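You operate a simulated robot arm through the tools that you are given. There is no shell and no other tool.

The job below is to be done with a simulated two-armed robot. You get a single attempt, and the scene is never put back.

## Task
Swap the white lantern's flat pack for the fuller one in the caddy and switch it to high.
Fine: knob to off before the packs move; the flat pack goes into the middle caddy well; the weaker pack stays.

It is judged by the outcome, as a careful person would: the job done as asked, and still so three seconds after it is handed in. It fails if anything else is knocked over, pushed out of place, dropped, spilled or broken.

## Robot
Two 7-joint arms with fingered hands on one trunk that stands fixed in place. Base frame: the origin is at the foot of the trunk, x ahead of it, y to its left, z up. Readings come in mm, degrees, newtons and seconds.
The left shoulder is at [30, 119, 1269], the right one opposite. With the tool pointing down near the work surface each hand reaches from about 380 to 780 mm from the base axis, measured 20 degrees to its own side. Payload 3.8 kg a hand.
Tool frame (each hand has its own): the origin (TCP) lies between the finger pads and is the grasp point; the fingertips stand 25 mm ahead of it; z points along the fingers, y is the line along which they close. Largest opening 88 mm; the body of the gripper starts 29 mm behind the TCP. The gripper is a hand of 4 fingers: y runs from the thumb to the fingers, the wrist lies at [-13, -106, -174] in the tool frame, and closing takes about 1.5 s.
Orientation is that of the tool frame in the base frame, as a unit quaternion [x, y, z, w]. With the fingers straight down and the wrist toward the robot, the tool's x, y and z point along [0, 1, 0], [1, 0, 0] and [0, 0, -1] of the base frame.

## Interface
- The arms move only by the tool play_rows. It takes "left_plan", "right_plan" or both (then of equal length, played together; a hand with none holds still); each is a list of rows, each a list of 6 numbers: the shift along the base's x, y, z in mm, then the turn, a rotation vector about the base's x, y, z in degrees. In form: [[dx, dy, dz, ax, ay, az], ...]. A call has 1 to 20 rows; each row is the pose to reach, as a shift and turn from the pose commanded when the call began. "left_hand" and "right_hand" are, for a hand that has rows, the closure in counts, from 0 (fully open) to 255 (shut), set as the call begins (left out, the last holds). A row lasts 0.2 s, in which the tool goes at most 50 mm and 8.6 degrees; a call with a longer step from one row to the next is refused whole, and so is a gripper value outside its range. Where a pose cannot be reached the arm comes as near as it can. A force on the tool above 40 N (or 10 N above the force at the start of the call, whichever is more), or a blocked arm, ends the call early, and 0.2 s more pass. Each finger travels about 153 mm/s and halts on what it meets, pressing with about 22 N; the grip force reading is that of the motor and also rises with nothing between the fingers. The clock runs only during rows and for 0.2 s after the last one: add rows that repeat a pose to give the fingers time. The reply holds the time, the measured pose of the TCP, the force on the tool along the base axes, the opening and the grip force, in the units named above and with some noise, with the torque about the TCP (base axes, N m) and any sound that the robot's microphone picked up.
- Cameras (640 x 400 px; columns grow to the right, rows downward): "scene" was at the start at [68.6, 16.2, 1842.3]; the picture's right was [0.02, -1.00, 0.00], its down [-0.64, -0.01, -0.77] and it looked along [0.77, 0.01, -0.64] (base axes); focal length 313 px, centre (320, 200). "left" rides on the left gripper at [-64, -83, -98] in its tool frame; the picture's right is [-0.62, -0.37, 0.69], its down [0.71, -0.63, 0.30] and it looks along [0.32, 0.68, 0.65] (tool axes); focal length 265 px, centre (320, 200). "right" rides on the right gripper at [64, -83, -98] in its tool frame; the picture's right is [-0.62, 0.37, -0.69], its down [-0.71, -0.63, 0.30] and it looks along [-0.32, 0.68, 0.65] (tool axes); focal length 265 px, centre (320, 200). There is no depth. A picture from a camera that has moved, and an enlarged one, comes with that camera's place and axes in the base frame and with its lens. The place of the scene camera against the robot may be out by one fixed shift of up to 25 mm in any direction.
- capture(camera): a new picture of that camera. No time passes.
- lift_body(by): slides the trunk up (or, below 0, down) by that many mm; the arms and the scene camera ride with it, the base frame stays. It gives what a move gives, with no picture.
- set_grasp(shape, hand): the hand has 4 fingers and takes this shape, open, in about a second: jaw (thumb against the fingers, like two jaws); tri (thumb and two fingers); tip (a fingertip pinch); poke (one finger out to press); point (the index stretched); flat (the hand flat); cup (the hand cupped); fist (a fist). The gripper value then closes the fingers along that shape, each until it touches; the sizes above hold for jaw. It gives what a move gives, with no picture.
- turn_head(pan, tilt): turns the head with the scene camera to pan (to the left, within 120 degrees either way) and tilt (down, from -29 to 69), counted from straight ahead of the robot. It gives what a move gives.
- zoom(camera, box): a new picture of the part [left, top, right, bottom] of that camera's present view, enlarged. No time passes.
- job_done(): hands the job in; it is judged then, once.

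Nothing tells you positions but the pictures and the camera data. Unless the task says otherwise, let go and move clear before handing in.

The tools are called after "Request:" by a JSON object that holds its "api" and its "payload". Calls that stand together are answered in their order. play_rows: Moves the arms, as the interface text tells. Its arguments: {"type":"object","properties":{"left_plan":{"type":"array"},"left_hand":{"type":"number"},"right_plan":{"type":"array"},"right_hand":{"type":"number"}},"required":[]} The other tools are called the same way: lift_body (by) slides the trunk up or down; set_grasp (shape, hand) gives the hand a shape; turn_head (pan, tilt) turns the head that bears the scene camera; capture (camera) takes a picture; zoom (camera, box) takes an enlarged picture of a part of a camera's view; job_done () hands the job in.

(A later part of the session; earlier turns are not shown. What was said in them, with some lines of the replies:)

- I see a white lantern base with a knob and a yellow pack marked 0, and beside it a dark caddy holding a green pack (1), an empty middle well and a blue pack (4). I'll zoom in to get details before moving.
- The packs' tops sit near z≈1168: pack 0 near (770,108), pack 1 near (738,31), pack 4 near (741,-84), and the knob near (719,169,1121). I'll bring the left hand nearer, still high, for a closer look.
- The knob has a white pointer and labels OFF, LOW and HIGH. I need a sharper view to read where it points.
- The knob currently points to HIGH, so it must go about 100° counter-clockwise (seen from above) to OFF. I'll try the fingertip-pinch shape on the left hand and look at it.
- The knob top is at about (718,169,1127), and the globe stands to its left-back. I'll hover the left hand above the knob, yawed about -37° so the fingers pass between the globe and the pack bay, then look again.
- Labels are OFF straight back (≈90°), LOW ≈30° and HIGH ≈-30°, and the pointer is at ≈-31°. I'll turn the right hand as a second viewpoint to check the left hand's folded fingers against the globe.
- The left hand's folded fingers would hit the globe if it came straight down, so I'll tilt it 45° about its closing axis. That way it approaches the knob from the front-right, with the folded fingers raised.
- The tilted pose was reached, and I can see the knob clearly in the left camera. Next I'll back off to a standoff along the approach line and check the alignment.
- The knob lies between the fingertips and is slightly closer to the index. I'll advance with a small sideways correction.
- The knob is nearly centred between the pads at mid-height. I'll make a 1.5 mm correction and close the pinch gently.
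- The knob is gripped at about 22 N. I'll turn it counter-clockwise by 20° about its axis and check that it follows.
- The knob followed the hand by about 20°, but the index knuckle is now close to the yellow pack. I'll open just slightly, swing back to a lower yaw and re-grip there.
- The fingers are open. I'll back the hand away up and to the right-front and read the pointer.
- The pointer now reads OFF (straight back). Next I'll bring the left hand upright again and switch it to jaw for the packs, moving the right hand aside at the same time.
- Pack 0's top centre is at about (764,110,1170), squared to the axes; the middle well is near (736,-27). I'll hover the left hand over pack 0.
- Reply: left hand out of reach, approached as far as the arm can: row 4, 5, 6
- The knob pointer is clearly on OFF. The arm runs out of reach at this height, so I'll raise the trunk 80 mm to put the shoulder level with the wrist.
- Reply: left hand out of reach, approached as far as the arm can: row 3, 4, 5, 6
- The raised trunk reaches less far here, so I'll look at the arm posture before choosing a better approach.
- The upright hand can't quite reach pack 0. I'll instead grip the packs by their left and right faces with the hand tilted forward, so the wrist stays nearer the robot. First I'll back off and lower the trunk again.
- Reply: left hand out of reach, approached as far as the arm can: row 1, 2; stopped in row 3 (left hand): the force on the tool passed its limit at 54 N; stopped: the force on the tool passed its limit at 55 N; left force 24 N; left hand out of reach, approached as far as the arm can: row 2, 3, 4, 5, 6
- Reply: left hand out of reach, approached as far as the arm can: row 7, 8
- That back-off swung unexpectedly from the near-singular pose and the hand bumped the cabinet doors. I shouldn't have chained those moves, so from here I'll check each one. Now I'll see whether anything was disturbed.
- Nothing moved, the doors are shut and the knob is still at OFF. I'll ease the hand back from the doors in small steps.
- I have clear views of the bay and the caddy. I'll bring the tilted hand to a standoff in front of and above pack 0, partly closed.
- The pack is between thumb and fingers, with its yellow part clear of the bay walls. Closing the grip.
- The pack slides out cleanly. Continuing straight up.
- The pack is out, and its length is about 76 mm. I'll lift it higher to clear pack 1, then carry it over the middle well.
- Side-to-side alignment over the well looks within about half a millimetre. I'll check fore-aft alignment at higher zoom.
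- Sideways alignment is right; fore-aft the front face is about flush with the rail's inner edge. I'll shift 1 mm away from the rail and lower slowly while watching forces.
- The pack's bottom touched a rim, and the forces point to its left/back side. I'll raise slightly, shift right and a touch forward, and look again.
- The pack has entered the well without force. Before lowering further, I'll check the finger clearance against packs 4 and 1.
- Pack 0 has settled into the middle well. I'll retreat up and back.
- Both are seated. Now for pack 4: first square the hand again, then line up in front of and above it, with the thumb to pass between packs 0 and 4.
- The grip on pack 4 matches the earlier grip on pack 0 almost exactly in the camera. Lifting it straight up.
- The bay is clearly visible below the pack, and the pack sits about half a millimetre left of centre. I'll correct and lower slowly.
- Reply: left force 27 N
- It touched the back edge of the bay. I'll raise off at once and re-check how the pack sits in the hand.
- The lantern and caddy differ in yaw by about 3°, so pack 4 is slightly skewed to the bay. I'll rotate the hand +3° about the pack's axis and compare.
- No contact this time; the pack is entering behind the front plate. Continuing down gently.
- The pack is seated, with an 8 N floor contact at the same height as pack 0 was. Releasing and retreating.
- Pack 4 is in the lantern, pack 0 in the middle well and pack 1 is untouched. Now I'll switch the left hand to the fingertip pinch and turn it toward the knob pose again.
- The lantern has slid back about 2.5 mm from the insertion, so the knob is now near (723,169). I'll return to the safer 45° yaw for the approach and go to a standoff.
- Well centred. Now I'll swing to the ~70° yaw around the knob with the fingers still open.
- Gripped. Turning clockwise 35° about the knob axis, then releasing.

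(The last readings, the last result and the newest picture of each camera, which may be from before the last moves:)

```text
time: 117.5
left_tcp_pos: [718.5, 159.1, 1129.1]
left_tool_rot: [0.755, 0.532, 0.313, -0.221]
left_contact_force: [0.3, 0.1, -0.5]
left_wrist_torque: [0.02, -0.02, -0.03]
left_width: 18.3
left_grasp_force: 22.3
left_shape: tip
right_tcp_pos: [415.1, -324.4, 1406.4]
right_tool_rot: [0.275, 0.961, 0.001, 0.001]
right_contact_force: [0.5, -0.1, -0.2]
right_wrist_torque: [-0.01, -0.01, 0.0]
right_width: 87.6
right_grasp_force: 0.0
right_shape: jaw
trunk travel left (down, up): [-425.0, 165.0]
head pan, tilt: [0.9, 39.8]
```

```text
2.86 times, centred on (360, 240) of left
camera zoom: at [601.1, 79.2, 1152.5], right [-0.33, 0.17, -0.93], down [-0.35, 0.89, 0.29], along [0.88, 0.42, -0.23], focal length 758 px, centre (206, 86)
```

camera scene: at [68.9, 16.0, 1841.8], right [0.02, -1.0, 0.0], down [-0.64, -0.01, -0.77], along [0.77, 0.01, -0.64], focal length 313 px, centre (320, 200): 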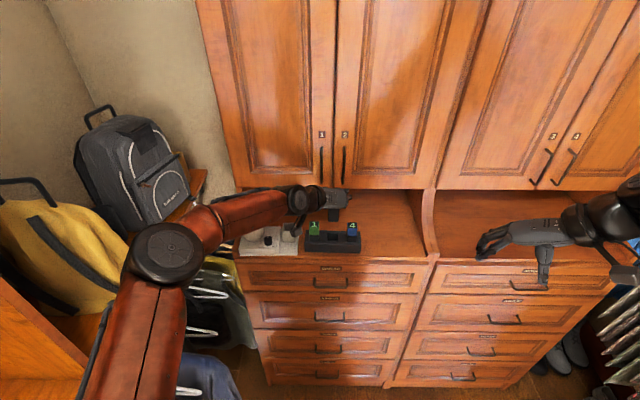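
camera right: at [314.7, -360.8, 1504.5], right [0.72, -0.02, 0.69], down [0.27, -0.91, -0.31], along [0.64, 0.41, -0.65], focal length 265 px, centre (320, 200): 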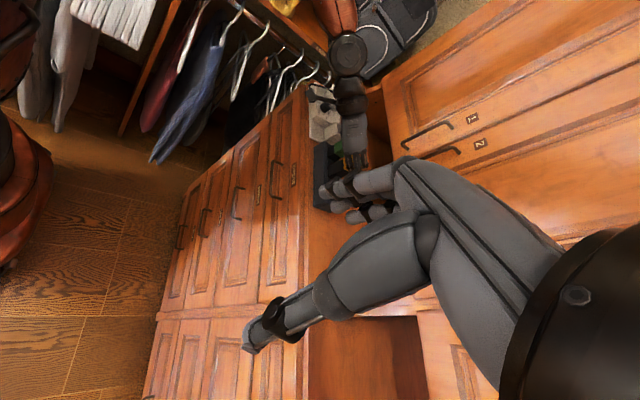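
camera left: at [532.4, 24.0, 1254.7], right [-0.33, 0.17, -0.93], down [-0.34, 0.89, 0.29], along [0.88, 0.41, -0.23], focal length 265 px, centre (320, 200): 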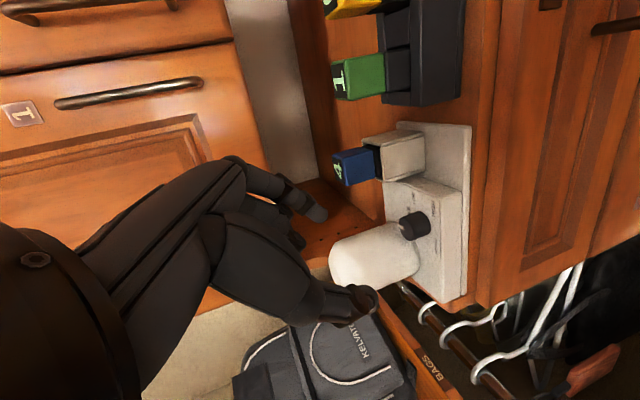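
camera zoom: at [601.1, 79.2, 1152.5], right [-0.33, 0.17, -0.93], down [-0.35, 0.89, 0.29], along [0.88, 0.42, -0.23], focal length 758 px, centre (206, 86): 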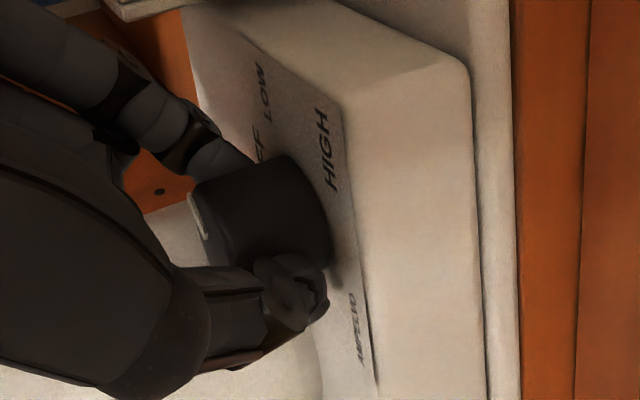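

Perfectly balanced grip. Second clockwise turn.

Request:
{"api": "play_rows", "payload": {"left_plan": [[-1.58, 0.85, 0, 0, 0, -8], [-3.01, 1.91, 0, 0, 0, -16], [-4.3, 3.17, 0, 0, 0, -24], [-5.14, 4.22, 0, 0, 0, -30], [-5.75, 5.16, 0, 0, 0, -35], [-5.75, 5.16, 0, 0, 0, -35]]}}

Request:
{"api": "play_rows", "payload": {"left_plan": [[0, 0, 0, 0, 0, 0], [0, 0, 0, 0, 0, 0], [0, 0, 0, 0, 0, 0]], "left_hand": 165}}

Request:
{"api": "play_rows", "payload": {"left_plan": [[1.1, -1.6, 0, 0, 0, 8], [2.3, -2.9, 0, 0, 0, 16], [3.6, -4.0, 0, 0, 0, 24], [4.8, -4.7, 0, 0, 0, 30], [5.75, -5.16, 0, 0, 0, 35], [5.75, -5.16, 0, 0, 0, 35]]}}

Request:
{"api": "zoom", "payload": {"camera": "left", "box": [290, 170, 430, 310]}}

Request:
{"api": "zoom", "payload": {"camera": "scene", "box": [245, 215, 301, 250]}}

```text
time: 118.9
left_tcp_pos: [712.6, 164.7, 1128.8]
left_tool_rot: [0.88, 0.28, 0.365, -0.117]
left_contact_force: [-1.0, 0.3, 0.6]
left_wrist_torque: [0.0, 0.02, 0.04]
left_width: 18.2
left_grasp_force: 22.3
left_shape: tip
right_tcp_pos: [414.8, -324.9, 1406.6]
right_tool_rot: [0.275, 0.961, 0.001, 0.0]
right_contact_force: [-0.5, -0.5, -0.3]
right_wrist_torque: [-0.02, -0.01, 0.01]
right_width: 87.7
right_grasp_force: 0.0
right_shape: jaw
trunk travel left (down, up): [-425.0, 165.0]
head pan, tilt: [0.9, 39.8]
```

```text
time: 119.7
left_tcp_pos: [711.3, 164.2, 1127.5]
left_tool_rot: [0.881, 0.28, 0.364, -0.117]
left_contact_force: [0.4, 1.4, 0.8]
left_wrist_torque: [0.01, -0.05, -0.04]
left_width: 30.9
left_grasp_force: 0.0
left_shape: tip
right_tcp_pos: [414.3, -324.4, 1406.0]
right_tool_rot: [0.274, 0.962, 0.0, 0.0]
right_contact_force: [0.5, 0.6, -0.2]
right_wrist_torque: [-0.03, -0.02, 0.01]
right_width: 87.9
right_grasp_force: 0.1
right_shape: jaw
trunk travel left (down, up): [-425.0, 165.0]
head pan, tilt: [0.9, 39.8]
```

```text
time: 121.1
left_tcp_pos: [717.4, 157.9, 1128.7]
left_tool_rot: [0.756, 0.532, 0.312, -0.221]
left_contact_force: [-0.7, -0.3, 0.7]
left_wrist_torque: [-0.01, 0.01, 0.0]
left_width: 30.6
left_grasp_force: 0.1
left_shape: tip
right_tcp_pos: [413.9, -325.4, 1406.5]
right_tool_rot: [0.275, 0.961, 0.0, 0.0]
right_contact_force: [0.5, 0.5, 0.2]
right_wrist_torque: [0.02, 0.0, -0.01]
right_width: 87.9
right_grasp_force: 0.0
right_shape: jaw
trunk travel left (down, up): [-425.0, 165.0]
head pan, tilt: [0.9, 39.8]
```

```text
2.86 times, centred on (360, 240) of left
camera zoom: at [600.5, 78.6, 1153.1], right [-0.33, 0.17, -0.93], down [-0.35, 0.89, 0.29], along [0.88, 0.42, -0.23], focal length 758 px, centre (206, 86)
```

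zoom: 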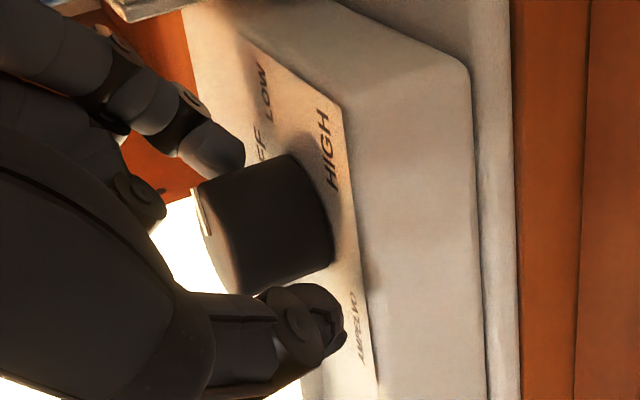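

```text
11.43 times, centred on (273, 232) of scene
camera zoom: at [68.7, 16.2, 1841.8], right [0.02, -1.0, 0.0], down [-0.64, -0.01, -0.77], along [0.77, 0.01, -0.64], focal length 3572 px, centre (857, -171)
```

zoom: 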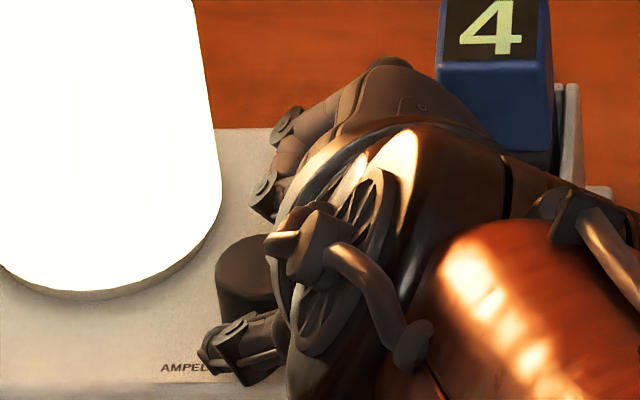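

The lantern has lit, so pack 4 is making contact and the knob has passed into LOW. Third clockwise turn.

Request:
{"api": "play_rows", "payload": {"left_plan": [[0, 0, 0, 0, 0, 0], [0, 0, 0, 0, 0, 0], [0, 0, 0, 0, 0, 0], [0, 0, 0, 0, 0, 0], [-1.58, 0.85, 0, 0, 0, -8], [-3.01, 1.91, 0, 0, 0, -16], [-4.3, 3.17, 0, 0, 0, -24], [-5.14, 4.22, 0, 0, 0, -30], [-5.75, 5.16, 0, 0, 0, -35], [-5.75, 5.16, 0, 0, 0, -35]], "left_hand": 235}}

Request:
{"api": "play_rows", "payload": {"left_plan": [[0, 0, 0, 0, 0, 0], [0, 0, 0, 0, 0, 0], [0, 0, 0, 0, 0, 0]], "left_hand": 165}}

Request:
{"api": "play_rows", "payload": {"left_plan": [[1.1, -1.6, 0, 0, 0, 8], [2.3, -2.9, 0, 0, 0, 16], [3.6, -4.0, 0, 0, 0, 24], [4.8, -4.7, 0, 0, 0, 30], [5.75, -5.16, 0, 0, 0, 35], [5.75, -5.16, 0, 0, 0, 35]]}}

Request:
{"api": "zoom", "payload": {"camera": "left", "box": [290, 170, 430, 310]}}

Request:
{"api": "zoom", "payload": {"camera": "scene", "box": [245, 215, 301, 250]}}

```text
time: 123.3
left_tcp_pos: [711.1, 164.0, 1128.3]
left_tool_rot: [0.88, 0.28, 0.365, -0.117]
left_contact_force: [-2.0, -2.2, 2.2]
left_wrist_torque: [-0.01, 0.04, -0.04]
left_width: 18.2
left_grasp_force: 22.1
left_shape: tip
right_tcp_pos: [412.3, -325.1, 1406.3]
right_tool_rot: [0.274, 0.962, 0.001, 0.001]
right_contact_force: [-0.7, -0.2, -0.2]
right_wrist_torque: [0.0, 0.04, 0.03]
right_width: 87.9
right_grasp_force: 0.0
right_shape: jaw
trunk travel left (down, up): [-425.0, 165.0]
head pan, tilt: [0.9, 39.8]
```

```text
time: 124.1
left_tcp_pos: [711.0, 165.2, 1128.2]
left_tool_rot: [0.881, 0.28, 0.364, -0.117]
left_contact_force: [-0.1, -0.4, -0.8]
left_wrist_torque: [0.0, 0.02, -0.02]
left_width: 31.1
left_grasp_force: 0.1
left_shape: tip
right_tcp_pos: [413.1, -324.0, 1405.8]
right_tool_rot: [0.274, 0.962, -0.001, -0.001]
right_contact_force: [-0.1, -0.2, 0.2]
right_wrist_torque: [-0.01, -0.03, 0.04]
right_width: 87.6
right_grasp_force: 0.1
right_shape: jaw
trunk travel left (down, up): [-425.0, 165.0]
head pan, tilt: [0.9, 39.8]
```

```text
time: 125.5
left_tcp_pos: [717.0, 158.7, 1127.8]
left_tool_rot: [0.756, 0.532, 0.312, -0.221]
left_contact_force: [0.3, 0.1, -0.4]
left_wrist_torque: [0.0, -0.02, 0.0]
left_width: 31.1
left_grasp_force: 0.1
left_shape: tip
right_tcp_pos: [413.4, -324.8, 1405.3]
right_tool_rot: [0.275, 0.961, -0.001, 0.0]
right_contact_force: [-0.4, -0.3, 0.1]
right_wrist_torque: [-0.01, -0.01, -0.01]
right_width: 87.7
right_grasp_force: 0.0
right_shape: jaw
trunk travel left (down, up): [-425.0, 165.0]
head pan, tilt: [0.9, 39.8]
```

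```text
2.86 times, centred on (360, 240) of left
camera zoom: at [600.2, 78.4, 1152.2], right [-0.33, 0.17, -0.93], down [-0.35, 0.89, 0.29], along [0.88, 0.42, -0.23], focal length 758 px, centre (206, 86)
```

zoom: 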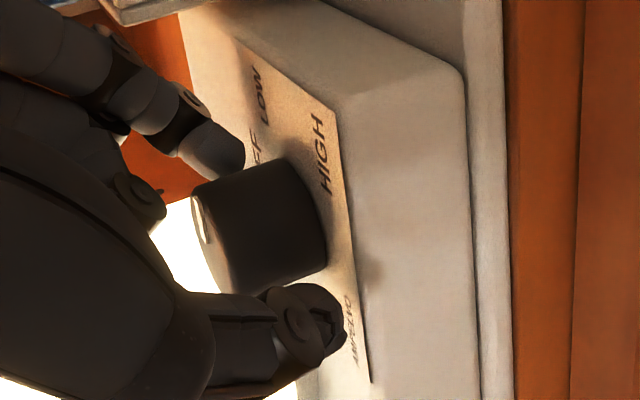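

```text
11.43 times, centred on (273, 232) of scene
camera zoom: at [68.8, 16.2, 1841.8], right [0.02, -1.0, 0.0], down [-0.64, -0.01, -0.77], along [0.77, 0.01, -0.64], focal length 3572 px, centre (857, -171)
```

zoom: 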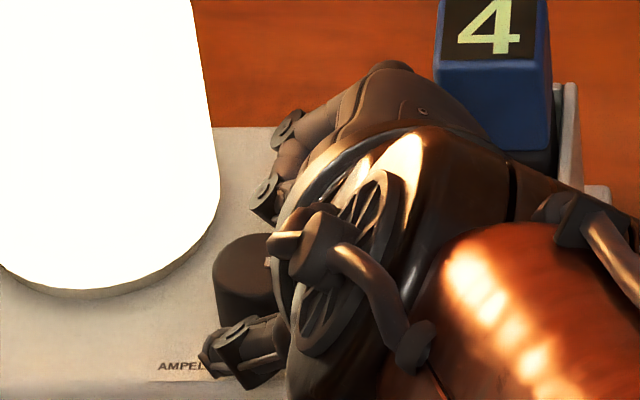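

Request:
{"api": "play_rows", "payload": {"left_plan": [[0, 0, 0, 0, 0, 0], [0, 0, 0, 0, 0, 0], [0, 0, 0, 0, 0, 0], [0, 0, 0, 0, 0, 0], [-1.0, 0.5, 0, 0, 0, -5], [-1.95, 1.1, 0, 0, 0, -10], [-2.85, 1.77, 0, 0, 0, -15], [-2.85, 1.77, 0, 0, 0, -15]], "left_hand": 235}}

Request:
{"api": "play_rows", "payload": {"left_plan": [[0, 0, 0, 0, 0, 0], [0, 0, 0, 0, 0, 0], [0, 0, 0, 0, 0, 0]], "left_hand": 150}}

```text
time: 127.3
left_tcp_pos: [715.3, 160.6, 1128.5]
left_tool_rot: [0.818, 0.428, 0.339, -0.179]
left_contact_force: [-1.6, 0.2, 1.7]
left_wrist_torque: [-0.01, -0.01, 0.01]
left_width: 17.5
left_grasp_force: 21.8
left_shape: tip
right_tcp_pos: [412.4, -325.7, 1406.2]
right_tool_rot: [0.276, 0.961, 0.002, 0.0]
right_contact_force: [0.2, 0.0, 1.1]
right_wrist_torque: [0.01, 0.02, 0.01]
right_width: 87.8
right_grasp_force: 0.1
right_shape: jaw
trunk travel left (down, up): [-425.0, 165.0]
head pan, tilt: [0.9, 39.8]
```

```text
time: 128.1
left_tcp_pos: [714.6, 161.4, 1126.8]
left_tool_rot: [0.818, 0.428, 0.339, -0.178]
left_contact_force: [0.3, 0.6, -0.7]
left_wrist_torque: [-0.05, 0.0, -0.02]
left_width: 36.0
left_grasp_force: 0.2
left_shape: tip
right_tcp_pos: [413.6, -324.6, 1405.4]
right_tool_rot: [0.275, 0.962, 0.0, 0.0]
right_contact_force: [-0.4, -0.2, 0.0]
right_wrist_torque: [-0.02, -0.01, -0.01]
right_width: 87.9
right_grasp_force: 0.0
right_shape: jaw
trunk travel left (down, up): [-425.0, 165.0]
head pan, tilt: [0.9, 39.8]
```

Now I'll back away along the approach line and read the knob.

Request:
{"api": "play_rows", "payload": {"left_plan": [[-6, -7, 9, 0, 0, 0], [-15, -16, 22, 0, 0, 0], [-30, -32, 45, 0, 0, 0], [-46, -48, 75, 0, 0, 0], [-65, -55, 105, 0, 0, 0], [-65, -55, 105, 0, 0, 0]]}}

Request:
{"api": "zoom", "payload": {"camera": "scene", "box": [245, 215, 301, 250]}}

Request:
{"api": "zoom", "payload": {"camera": "left", "box": [360, 160, 520, 280]}}

Request:
{"api": "capture", "payload": {"camera": "scene"}}

```text
time: 129.5
left_tcp_pos: [651.2, 106.9, 1233.4]
left_tool_rot: [0.818, 0.429, 0.338, -0.179]
left_contact_force: [0.6, 0.1, 0.2]
left_wrist_torque: [0.02, 0.02, -0.02]
left_width: 36.1
left_grasp_force: 0.0
left_shape: tip
right_tcp_pos: [414.3, -324.4, 1405.9]
right_tool_rot: [0.275, 0.962, 0.0, 0.0]
right_contact_force: [1.1, -0.7, -0.6]
right_wrist_torque: [0.06, -0.04, -0.01]
right_width: 87.5
right_grasp_force: 0.0
right_shape: jaw
trunk travel left (down, up): [-425.0, 165.0]
head pan, tilt: [0.9, 39.8]
```

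```text
11.43 times, centred on (273, 232) of scene
camera zoom: at [69.6, 16.1, 1841.8], right [0.02, -1.0, 0.0], down [-0.64, -0.01, -0.77], along [0.77, 0.01, -0.64], focal length 3572 px, centre (857, -171)
```

zoom: 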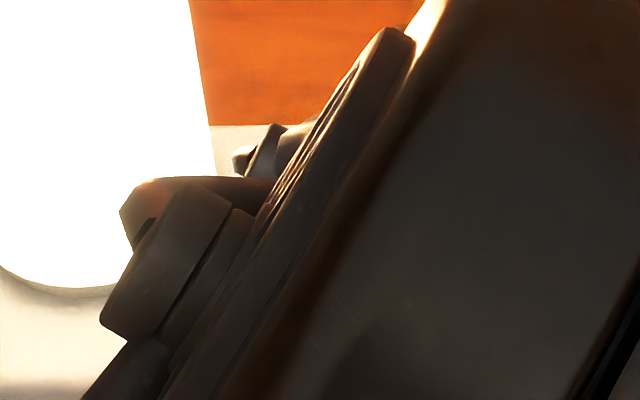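

```text
3.33 times, centred on (440, 220) of left
camera zoom: at [517.2, 60.2, 1256.8], right [-0.28, 0.25, -0.93], down [-0.11, 0.95, 0.29], along [0.96, 0.18, -0.23], focal length 885 px, centre (-80, 133)
```

zoom: 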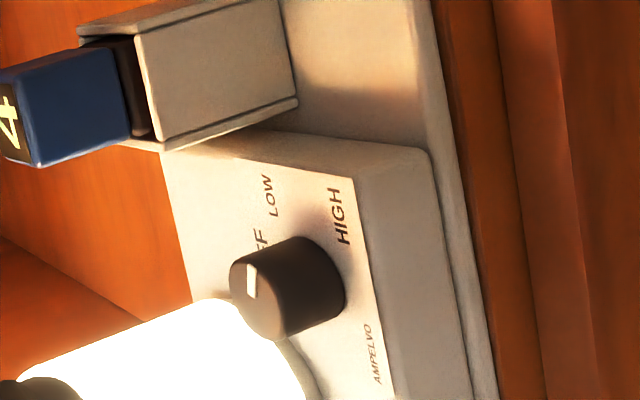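

```text
taken
camera scene: at [69.6, 16.1, 1841.8], right [0.02, -1.0, 0.0], down [-0.64, -0.01, -0.77], along [0.77, 0.01, -0.64], focal length 313 px, centre (320, 200)
```

scene: 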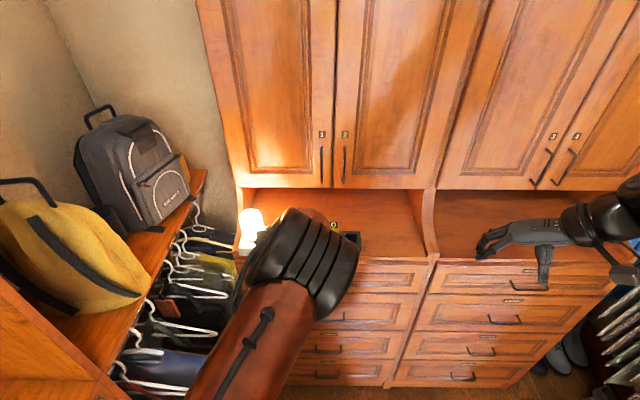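

The glow is much brighter now. I'll move the arm clear so I can read the pointer directly and check everything.

Request:
{"api": "play_rows", "payload": {"left_plan": [[-20, 0, 20, 0, 0, 0], [-40, 0, 40, -6.4, 4.0, 0], [-60, 0, 60, -12.7, 8.0, 0], [-80, 10, 80, -19.1, 12.0, 0], [-95, 30, 100, -25.4, 16.0, 0], [-105, 60, 115, -31.8, 20.0, 0], [-110, 95, 130, -38.0, 24.0, 0], [-110, 130, 140, -38.0, 24.0, 0], [-110, 130, 140, -38.0, 24.0, 0]]}}

Request:
{"api": "capture", "payload": {"camera": "scene"}}

Request:
{"api": "zoom", "payload": {"camera": "scene", "box": [257, 228, 285, 246]}}

Request:
{"api": "zoom", "payload": {"camera": "scene", "box": [225, 195, 375, 265]}}

```text
time: 131.5
left_tcp_pos: [540.5, 238.0, 1373.3]
left_tool_rot: [0.883, 0.469, 0.007, 0.012]
left_contact_force: [0.1, -0.1, 0.2]
left_wrist_torque: [0.03, 0.03, -0.03]
left_width: 36.0
left_grasp_force: 0.1
left_shape: tip
right_tcp_pos: [413.6, -324.4, 1405.3]
right_tool_rot: [0.275, 0.961, 0.001, 0.0]
right_contact_force: [0.3, 0.0, 0.4]
right_wrist_torque: [0.02, 0.01, -0.03]
right_width: 87.9
right_grasp_force: 0.1
right_shape: jaw
trunk travel left (down, up): [-425.0, 165.0]
head pan, tilt: [0.9, 39.8]
```

```text
taken
camera scene: at [68.8, 15.4, 1841.8], right [0.02, -1.0, 0.0], down [-0.64, -0.01, -0.77], along [0.77, 0.01, -0.64], focal length 313 px, centre (320, 200)
```

scene: 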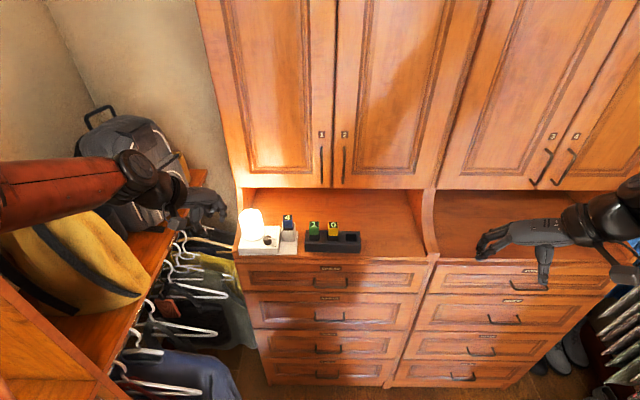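

```text
16.00 times, centred on (271, 237) of scene
camera zoom: at [68.8, 15.4, 1841.8], right [0.02, -1.0, 0.0], down [-0.64, -0.01, -0.77], along [0.77, 0.01, -0.64], focal length 5001 px, centre (1104, -392)
```

zoom: 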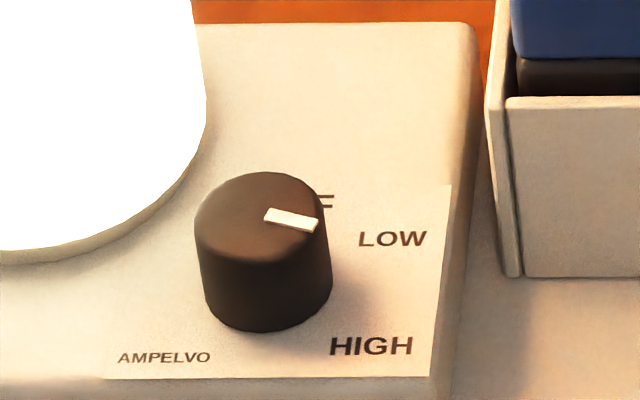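

```text
4.27 times, centred on (300, 230) of scene
camera zoom: at [68.8, 15.4, 1841.8], right [0.02, -1.0, 0.0], down [-0.64, -0.01, -0.77], along [0.77, 0.01, -0.64], focal length 1334 px, centre (405, 72)
```

zoom: 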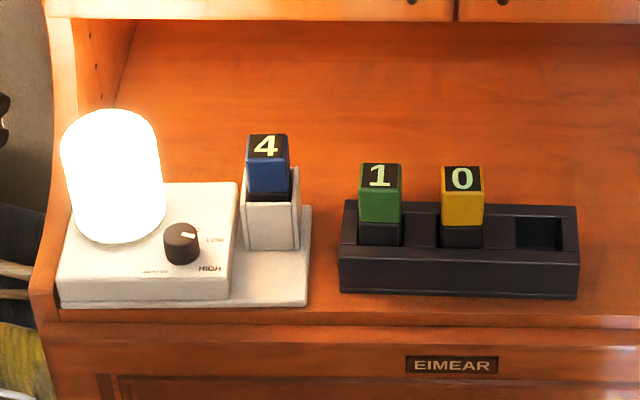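

The lantern glows bright on HIGH, but the pointer sits about 12° short of the HIGH mark it showed at the start. I'll go back for one small corrective turn.

Request:
{"api": "play_rows", "payload": {"left_plan": [[0, -35, -10, 0, 0, 0], [5, -70, -25, 6.2, -4.0, 0], [15, -100, -40, 12.6, -8.0, 0], [30, -120, -60, 18.9, -12.0, 0], [50, -130, -80, 25.3, -16.0, 0], [70, -130, -100, 31.6, -20.0, 0], [90, -130, -120, 38.0, -24.0, 0], [110, -130, -140, 38.0, -24.0, 0], [110, -130, -140, 38.0, -24.0, 0]], "left_hand": 110}}

Request:
{"api": "capture", "payload": {"camera": "left"}}

```text
time: 133.5
left_tcp_pos: [649.4, 106.4, 1233.8]
left_tool_rot: [0.818, 0.428, 0.339, -0.179]
left_contact_force: [-0.7, 0.4, -0.3]
left_wrist_torque: [0.02, 0.02, 0.01]
left_width: 49.6
left_grasp_force: 0.1
left_shape: tip
right_tcp_pos: [413.3, -323.9, 1407.0]
right_tool_rot: [0.276, 0.961, 0.002, 0.0]
right_contact_force: [-0.3, -0.6, -0.1]
right_wrist_torque: [-0.01, 0.0, -0.02]
right_width: 87.8
right_grasp_force: 0.1
right_shape: jaw
trunk travel left (down, up): [-425.0, 165.0]
head pan, tilt: [0.9, 39.8]
```

```text
taken
camera left: at [514.7, 59.9, 1257.9], right [-0.27, 0.25, -0.93], down [-0.11, 0.95, 0.29], along [0.96, 0.18, -0.23], focal length 265 px, centre (320, 200)
```

left: 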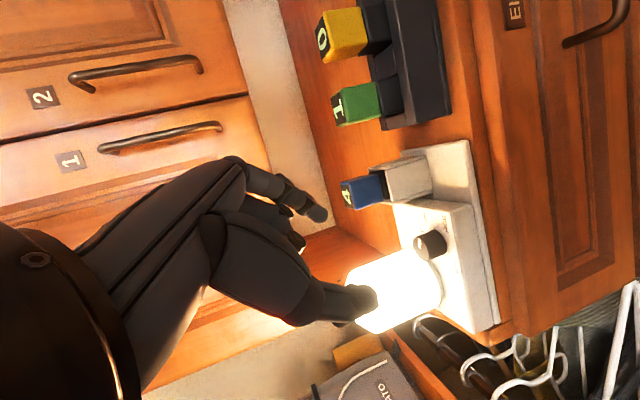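

Request:
{"api": "play_rows", "payload": {"left_plan": [[10, 3, -15, 0, 0, 0], [19, 7, -30, 0, 0, 0], [27, 15, -45, 0, 0, 0], [35, 23, -60, 0, 0, 0], [43, 31, -72, 0, 0, 0], [50, 39, -83, 0, 0, 0], [50, 39, -83, 0, 0, 0]]}}

Request:
{"api": "zoom", "payload": {"camera": "left", "box": [290, 170, 430, 310]}}

```text
time: 135.1
left_tcp_pos: [698.6, 143.0, 1151.0]
left_tool_rot: [0.819, 0.428, 0.338, -0.179]
left_contact_force: [0.5, 0.2, 0.1]
left_wrist_torque: [0.03, -0.01, 0.02]
left_width: 49.5
left_grasp_force: 0.0
left_shape: tip
right_tcp_pos: [412.8, -325.3, 1405.1]
right_tool_rot: [0.274, 0.962, 0.001, 0.001]
right_contact_force: [0.2, 0.1, -0.4]
right_wrist_torque: [-0.02, -0.03, -0.01]
right_width: 87.7
right_grasp_force: 0.0
right_shape: jaw
trunk travel left (down, up): [-425.0, 165.0]
head pan, tilt: [0.9, 39.8]
```

```text
2.86 times, centred on (360, 240) of left
camera zoom: at [563.3, 97.0, 1174.6], right [-0.27, 0.25, -0.93], down [-0.11, 0.95, 0.29], along [0.96, 0.18, -0.23], focal length 758 px, centre (206, 86)
```

zoom: 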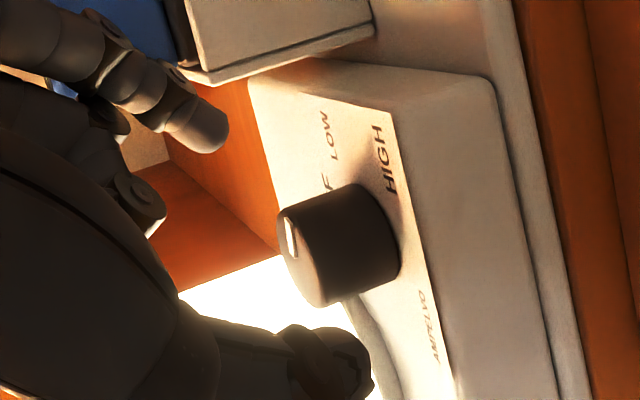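

Request:
{"api": "play_rows", "payload": {"left_plan": [[5, 6, -8, 0, 0, 0], [11, 12, -15, 0, 0, 0], [16, 17, -22, 0, 0, 0], [16, 17, -22, 0, 0, 0]]}}

Request:
{"api": "zoom", "payload": {"camera": "left", "box": [290, 170, 430, 310]}}

```text
time: 136.1
left_tcp_pos: [715.5, 162.9, 1129.0]
left_tool_rot: [0.818, 0.429, 0.339, -0.178]
left_contact_force: [0.1, 0.2, 0.4]
left_wrist_torque: [0.0, -0.03, 0.0]
left_width: 49.8
left_grasp_force: 0.0
left_shape: tip
right_tcp_pos: [413.8, -325.4, 1405.4]
right_tool_rot: [0.274, 0.962, 0.0, 0.0]
right_contact_force: [-0.3, -0.4, -0.9]
right_wrist_torque: [0.01, 0.04, -0.01]
right_width: 87.6
right_grasp_force: 0.0
right_shape: jaw
trunk travel left (down, up): [-425.0, 165.0]
head pan, tilt: [0.9, 39.8]
```

```text
2.86 times, centred on (360, 240) of left
camera zoom: at [581.5, 115.2, 1153.3], right [-0.28, 0.25, -0.93], down [-0.11, 0.95, 0.29], along [0.96, 0.18, -0.23], focal length 758 px, centre (206, 86)
```

zoom: 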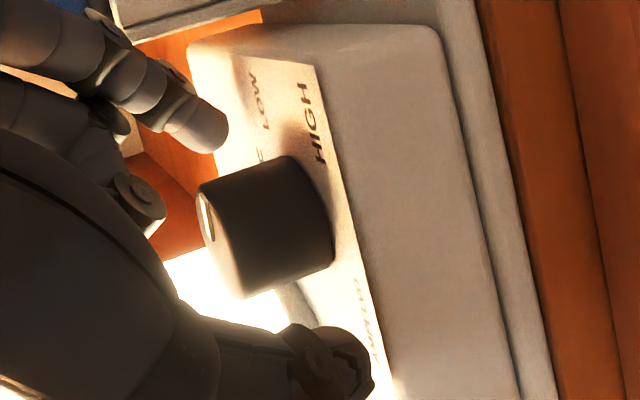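

Request:
{"api": "play_rows", "payload": {"left_plan": [[0, 0, 0, 0, 0, 0], [0, 0, 0, 0, 0, 0], [0, 0, 0, 0, 0, 0], [0, 0, 0, 0, 0, 0], [0, 0, 0, 0, 0, 0]], "left_hand": 235}}

Request:
{"api": "play_rows", "payload": {"left_plan": [[-0.6, 0.45, 0, 0, 0, -3.4], [-1.2, 0.94, 0, 0, 0, -6.75], [-1.75, 1.45, 0, 0, 0, -10], [-2.3, 2.0, 0, 0, 0, -13.5], [-2.3, 2.0, 0, 0, 0, -13.5]]}}

Request:
{"api": "play_rows", "payload": {"left_plan": [[0, 0, 0, 0, 0, 0], [0, 0, 0, 0, 0, 0], [0, 0, 0, 0, 0, 0]], "left_hand": 150}}

Request:
{"api": "zoom", "payload": {"camera": "left", "box": [290, 170, 430, 310]}}

```text
time: 137.3
left_tcp_pos: [715.5, 161.6, 1130.2]
left_tool_rot: [0.818, 0.429, 0.339, -0.178]
left_contact_force: [-0.9, -0.7, 0.0]
left_wrist_torque: [-0.04, -0.01, 0.01]
left_width: 19.1
left_grasp_force: 22.4
left_shape: tip
right_tcp_pos: [413.5, -325.4, 1405.2]
right_tool_rot: [0.274, 0.962, 0.001, 0.0]
right_contact_force: [-0.7, 0.1, 0.1]
right_wrist_torque: [0.01, 0.05, -0.01]
right_width: 87.6
right_grasp_force: 0.0
right_shape: jaw
trunk travel left (down, up): [-425.0, 165.0]
head pan, tilt: [0.9, 39.8]
```

```text
time: 138.5
left_tcp_pos: [712.8, 164.6, 1128.6]
left_tool_rot: [0.863, 0.329, 0.358, -0.138]
left_contact_force: [0.0, 0.9, 3.3]
left_wrist_torque: [0.03, 0.0, 0.01]
left_width: 18.9
left_grasp_force: 22.4
left_shape: tip
right_tcp_pos: [414.1, -324.6, 1405.4]
right_tool_rot: [0.275, 0.961, 0.001, 0.001]
right_contact_force: [0.8, -0.3, -0.7]
right_wrist_torque: [-0.01, -0.02, -0.01]
right_width: 87.7
right_grasp_force: 0.1
right_shape: jaw
trunk travel left (down, up): [-425.0, 165.0]
head pan, tilt: [0.9, 39.8]
```

```text
time: 139.3
left_tcp_pos: [712.5, 163.9, 1128.5]
left_tool_rot: [0.863, 0.329, 0.357, -0.137]
left_contact_force: [1.5, 0.2, -0.6]
left_wrist_torque: [0.03, 0.0, -0.01]
left_width: 36.1
left_grasp_force: 0.0
left_shape: tip
right_tcp_pos: [413.5, -325.2, 1406.5]
right_tool_rot: [0.276, 0.961, 0.0, 0.0]
right_contact_force: [0.9, -0.5, 0.1]
right_wrist_torque: [0.02, 0.0, 0.01]
right_width: 87.6
right_grasp_force: 0.1
right_shape: jaw
trunk travel left (down, up): [-425.0, 165.0]
head pan, tilt: [0.9, 39.8]
```

```text
2.86 times, centred on (360, 240) of left
camera zoom: at [571.4, 149.1, 1152.2], right [-0.21, 0.31, -0.93], down [0.12, 0.95, 0.29], along [0.97, -0.05, -0.23], focal length 758 px, centre (206, 86)
```

zoom: 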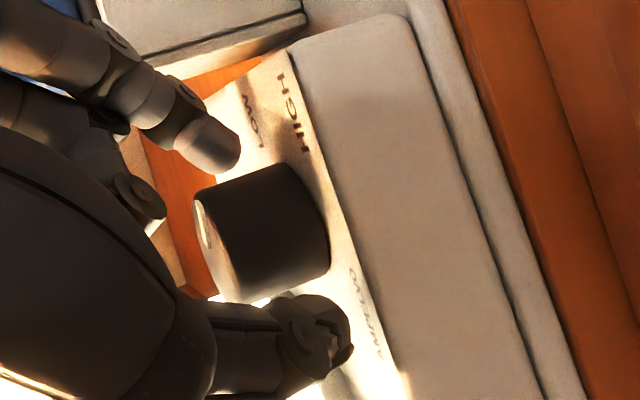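

Turned. Backing out along the same line and then clear of the scene for a final check.

Request:
{"api": "play_rows", "payload": {"left_plan": [[-6, -6, 9, 0, 0, 0], [-16, -15, 22, 0, 0, 0], [-31, -31, 45, 0, 0, 0], [-47, -47, 75, 0, 0, 0], [-65, -55, 105, 0, 0, 0], [-65, -55, 105, 0, 0, 0]]}}

Request:
{"api": "play_rows", "payload": {"left_plan": [[-20, 0, 20, 0, 0, 0], [-40, 0, 40, -6.0, 4.9, 0], [-60, 0, 60, -12.0, 9.8, 0], [-80, 10, 80, -18.0, 14.7, 0], [-95, 30, 100, -24.0, 19.6, 0], [-105, 60, 115, -30.0, 24.5, 0], [-110, 95, 130, -34.0, 28.0, 0], [-110, 130, 140, -34.0, 28.0, 0], [-110, 130, 140, -34.0, 28.0, 0]]}}

Request:
{"api": "capture", "payload": {"camera": "scene"}}

Request:
{"api": "zoom", "payload": {"camera": "scene", "box": [257, 228, 285, 246]}}

Request:
{"api": "zoom", "payload": {"camera": "scene", "box": [225, 195, 375, 265]}}

```text
time: 140.7
left_tcp_pos: [646.9, 107.0, 1230.1]
left_tool_rot: [0.863, 0.329, 0.358, -0.138]
left_contact_force: [-0.2, 0.4, -0.3]
left_wrist_torque: [-0.01, 0.02, 0.0]
left_width: 36.1
left_grasp_force: 0.1
left_shape: tip
right_tcp_pos: [414.3, -325.1, 1405.4]
right_tool_rot: [0.275, 0.962, -0.001, 0.0]
right_contact_force: [0.2, 0.5, -0.2]
right_wrist_torque: [0.02, -0.04, -0.02]
right_width: 87.8
right_grasp_force: 0.1
right_shape: jaw
trunk travel left (down, up): [-425.0, 165.0]
head pan, tilt: [0.9, 39.8]
```

```text
time: 142.7
left_tcp_pos: [540.0, 236.0, 1372.1]
left_tool_rot: [0.925, 0.375, 0.03, 0.044]
left_contact_force: [1.6, -0.2, 1.4]
left_wrist_torque: [-0.03, 0.02, 0.03]
left_width: 36.0
left_grasp_force: 0.1
left_shape: tip
right_tcp_pos: [413.9, -324.8, 1406.8]
right_tool_rot: [0.274, 0.962, 0.0, 0.0]
right_contact_force: [-0.1, -0.7, 0.4]
right_wrist_torque: [-0.04, -0.01, 0.0]
right_width: 87.7
right_grasp_force: 0.1
right_shape: jaw
trunk travel left (down, up): [-425.0, 165.0]
head pan, tilt: [0.9, 39.8]
```

```text
taken
camera scene: at [68.7, 15.5, 1841.8], right [0.02, -1.0, 0.0], down [-0.64, -0.01, -0.77], along [0.77, 0.01, -0.64], focal length 313 px, centre (320, 200)
```

scene: 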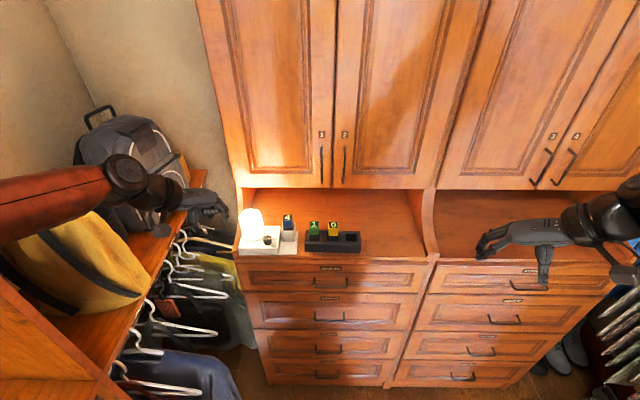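

```text
16.00 times, centred on (271, 237) of scene
camera zoom: at [68.7, 15.5, 1841.8], right [0.02, -1.0, 0.0], down [-0.64, -0.01, -0.77], along [0.77, 0.01, -0.64], focal length 5001 px, centre (1104, -392)
```

zoom: 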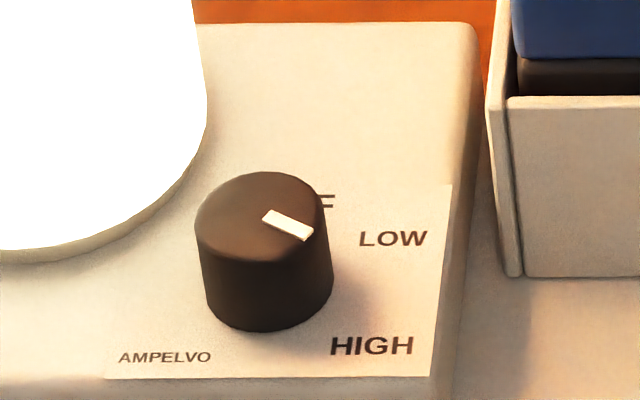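

```text
4.27 times, centred on (300, 230) of scene
camera zoom: at [68.7, 15.5, 1841.8], right [0.02, -1.0, 0.0], down [-0.64, -0.01, -0.77], along [0.77, 0.01, -0.64], focal length 1334 px, centre (405, 72)
```

zoom: 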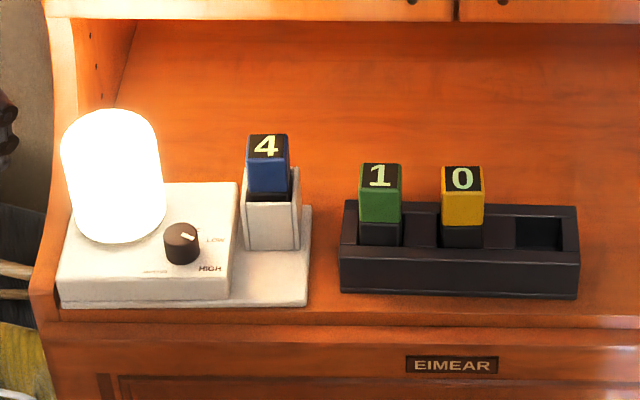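

The pointer is on HIGH and the lantern is bright; pack 4 is in the bay, pack 0 in the middle well and pack 1 untouched. I'll lift the left arm a bit further clear, toward its starting area, and check the backpack area.

Request:
{"api": "play_rows", "payload": {"left_plan": [[-10, -15, 20, 0, 0, 0], [-20, -30, 40, 0, 0, 0], [-30, -45, 60, 0, 0, 0], [-40, -60, 80, 0, 0, 0], [-40, -60, 80, 0, 0, 0]]}}

Request:
{"api": "capture", "payload": {"camera": "scene"}}

Request:
{"api": "capture", "payload": {"camera": "left"}}

```text
time: 143.9
left_tcp_pos: [499.4, 180.8, 1453.3]
left_tool_rot: [0.925, 0.377, 0.031, 0.044]
left_contact_force: [0.4, 0.3, 0.3]
left_wrist_torque: [-0.04, 0.0, 0.02]
left_width: 36.1
left_grasp_force: 0.1
left_shape: tip
right_tcp_pos: [413.9, -323.9, 1405.7]
right_tool_rot: [0.275, 0.961, -0.001, -0.001]
right_contact_force: [-0.2, 0.4, 0.5]
right_wrist_torque: [-0.01, 0.0, 0.0]
right_width: 87.7
right_grasp_force: 0.1
right_shape: jaw
trunk travel left (down, up): [-425.0, 165.0]
head pan, tilt: [0.9, 39.8]
```

```text
taken
camera scene: at [69.2, 16.5, 1841.8], right [0.02, -1.0, 0.0], down [-0.64, -0.01, -0.77], along [0.77, 0.01, -0.64], focal length 313 px, centre (320, 200)
```

scene: 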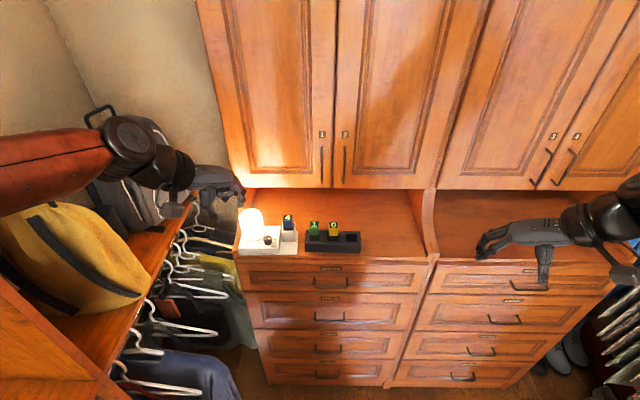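

```text
taken
camera left: at [386.6, 200.4, 1540.9], right [-0.64, -0.21, -0.74], down [0.1, 0.93, -0.35], along [0.76, -0.3, -0.57], focal length 265 px, centre (320, 200)
```

left: 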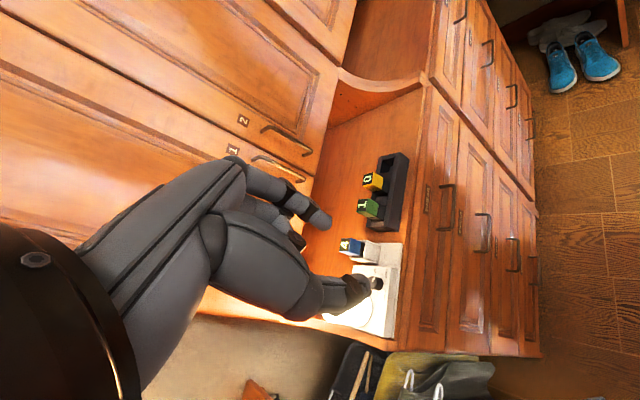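

Everything is in place: the lantern is lit on HIGH with pack 4, flat pack 0 is in the middle well, pack 1 is untouched, and both hands are empty and clear. I'm handing the job in.

Request:
{"api": "job_done", "payload": {}}

```text
The job is handed in.
```

The lantern now runs on the fuller pack (4) and is lit, with the knob at HIGH. I turned the knob to OFF before moving any packs. The flat pack (0) is in the middle caddy well, and the weaker pack (1) stayed where it was.

Two things didn't go cleanly:

- **Cabinet doors:** the left hand swung unexpectedly once and bumped the cabinet doors at about 54 N. In the pictures the doors stayed shut and nothing on the dresser was displaced.
- **Lantern position:** the lantern slid back about 2.5 mm while I fitted pack 4, which touched the bay's back edge once before going in.

Both hands are empty and clear of the dresser.
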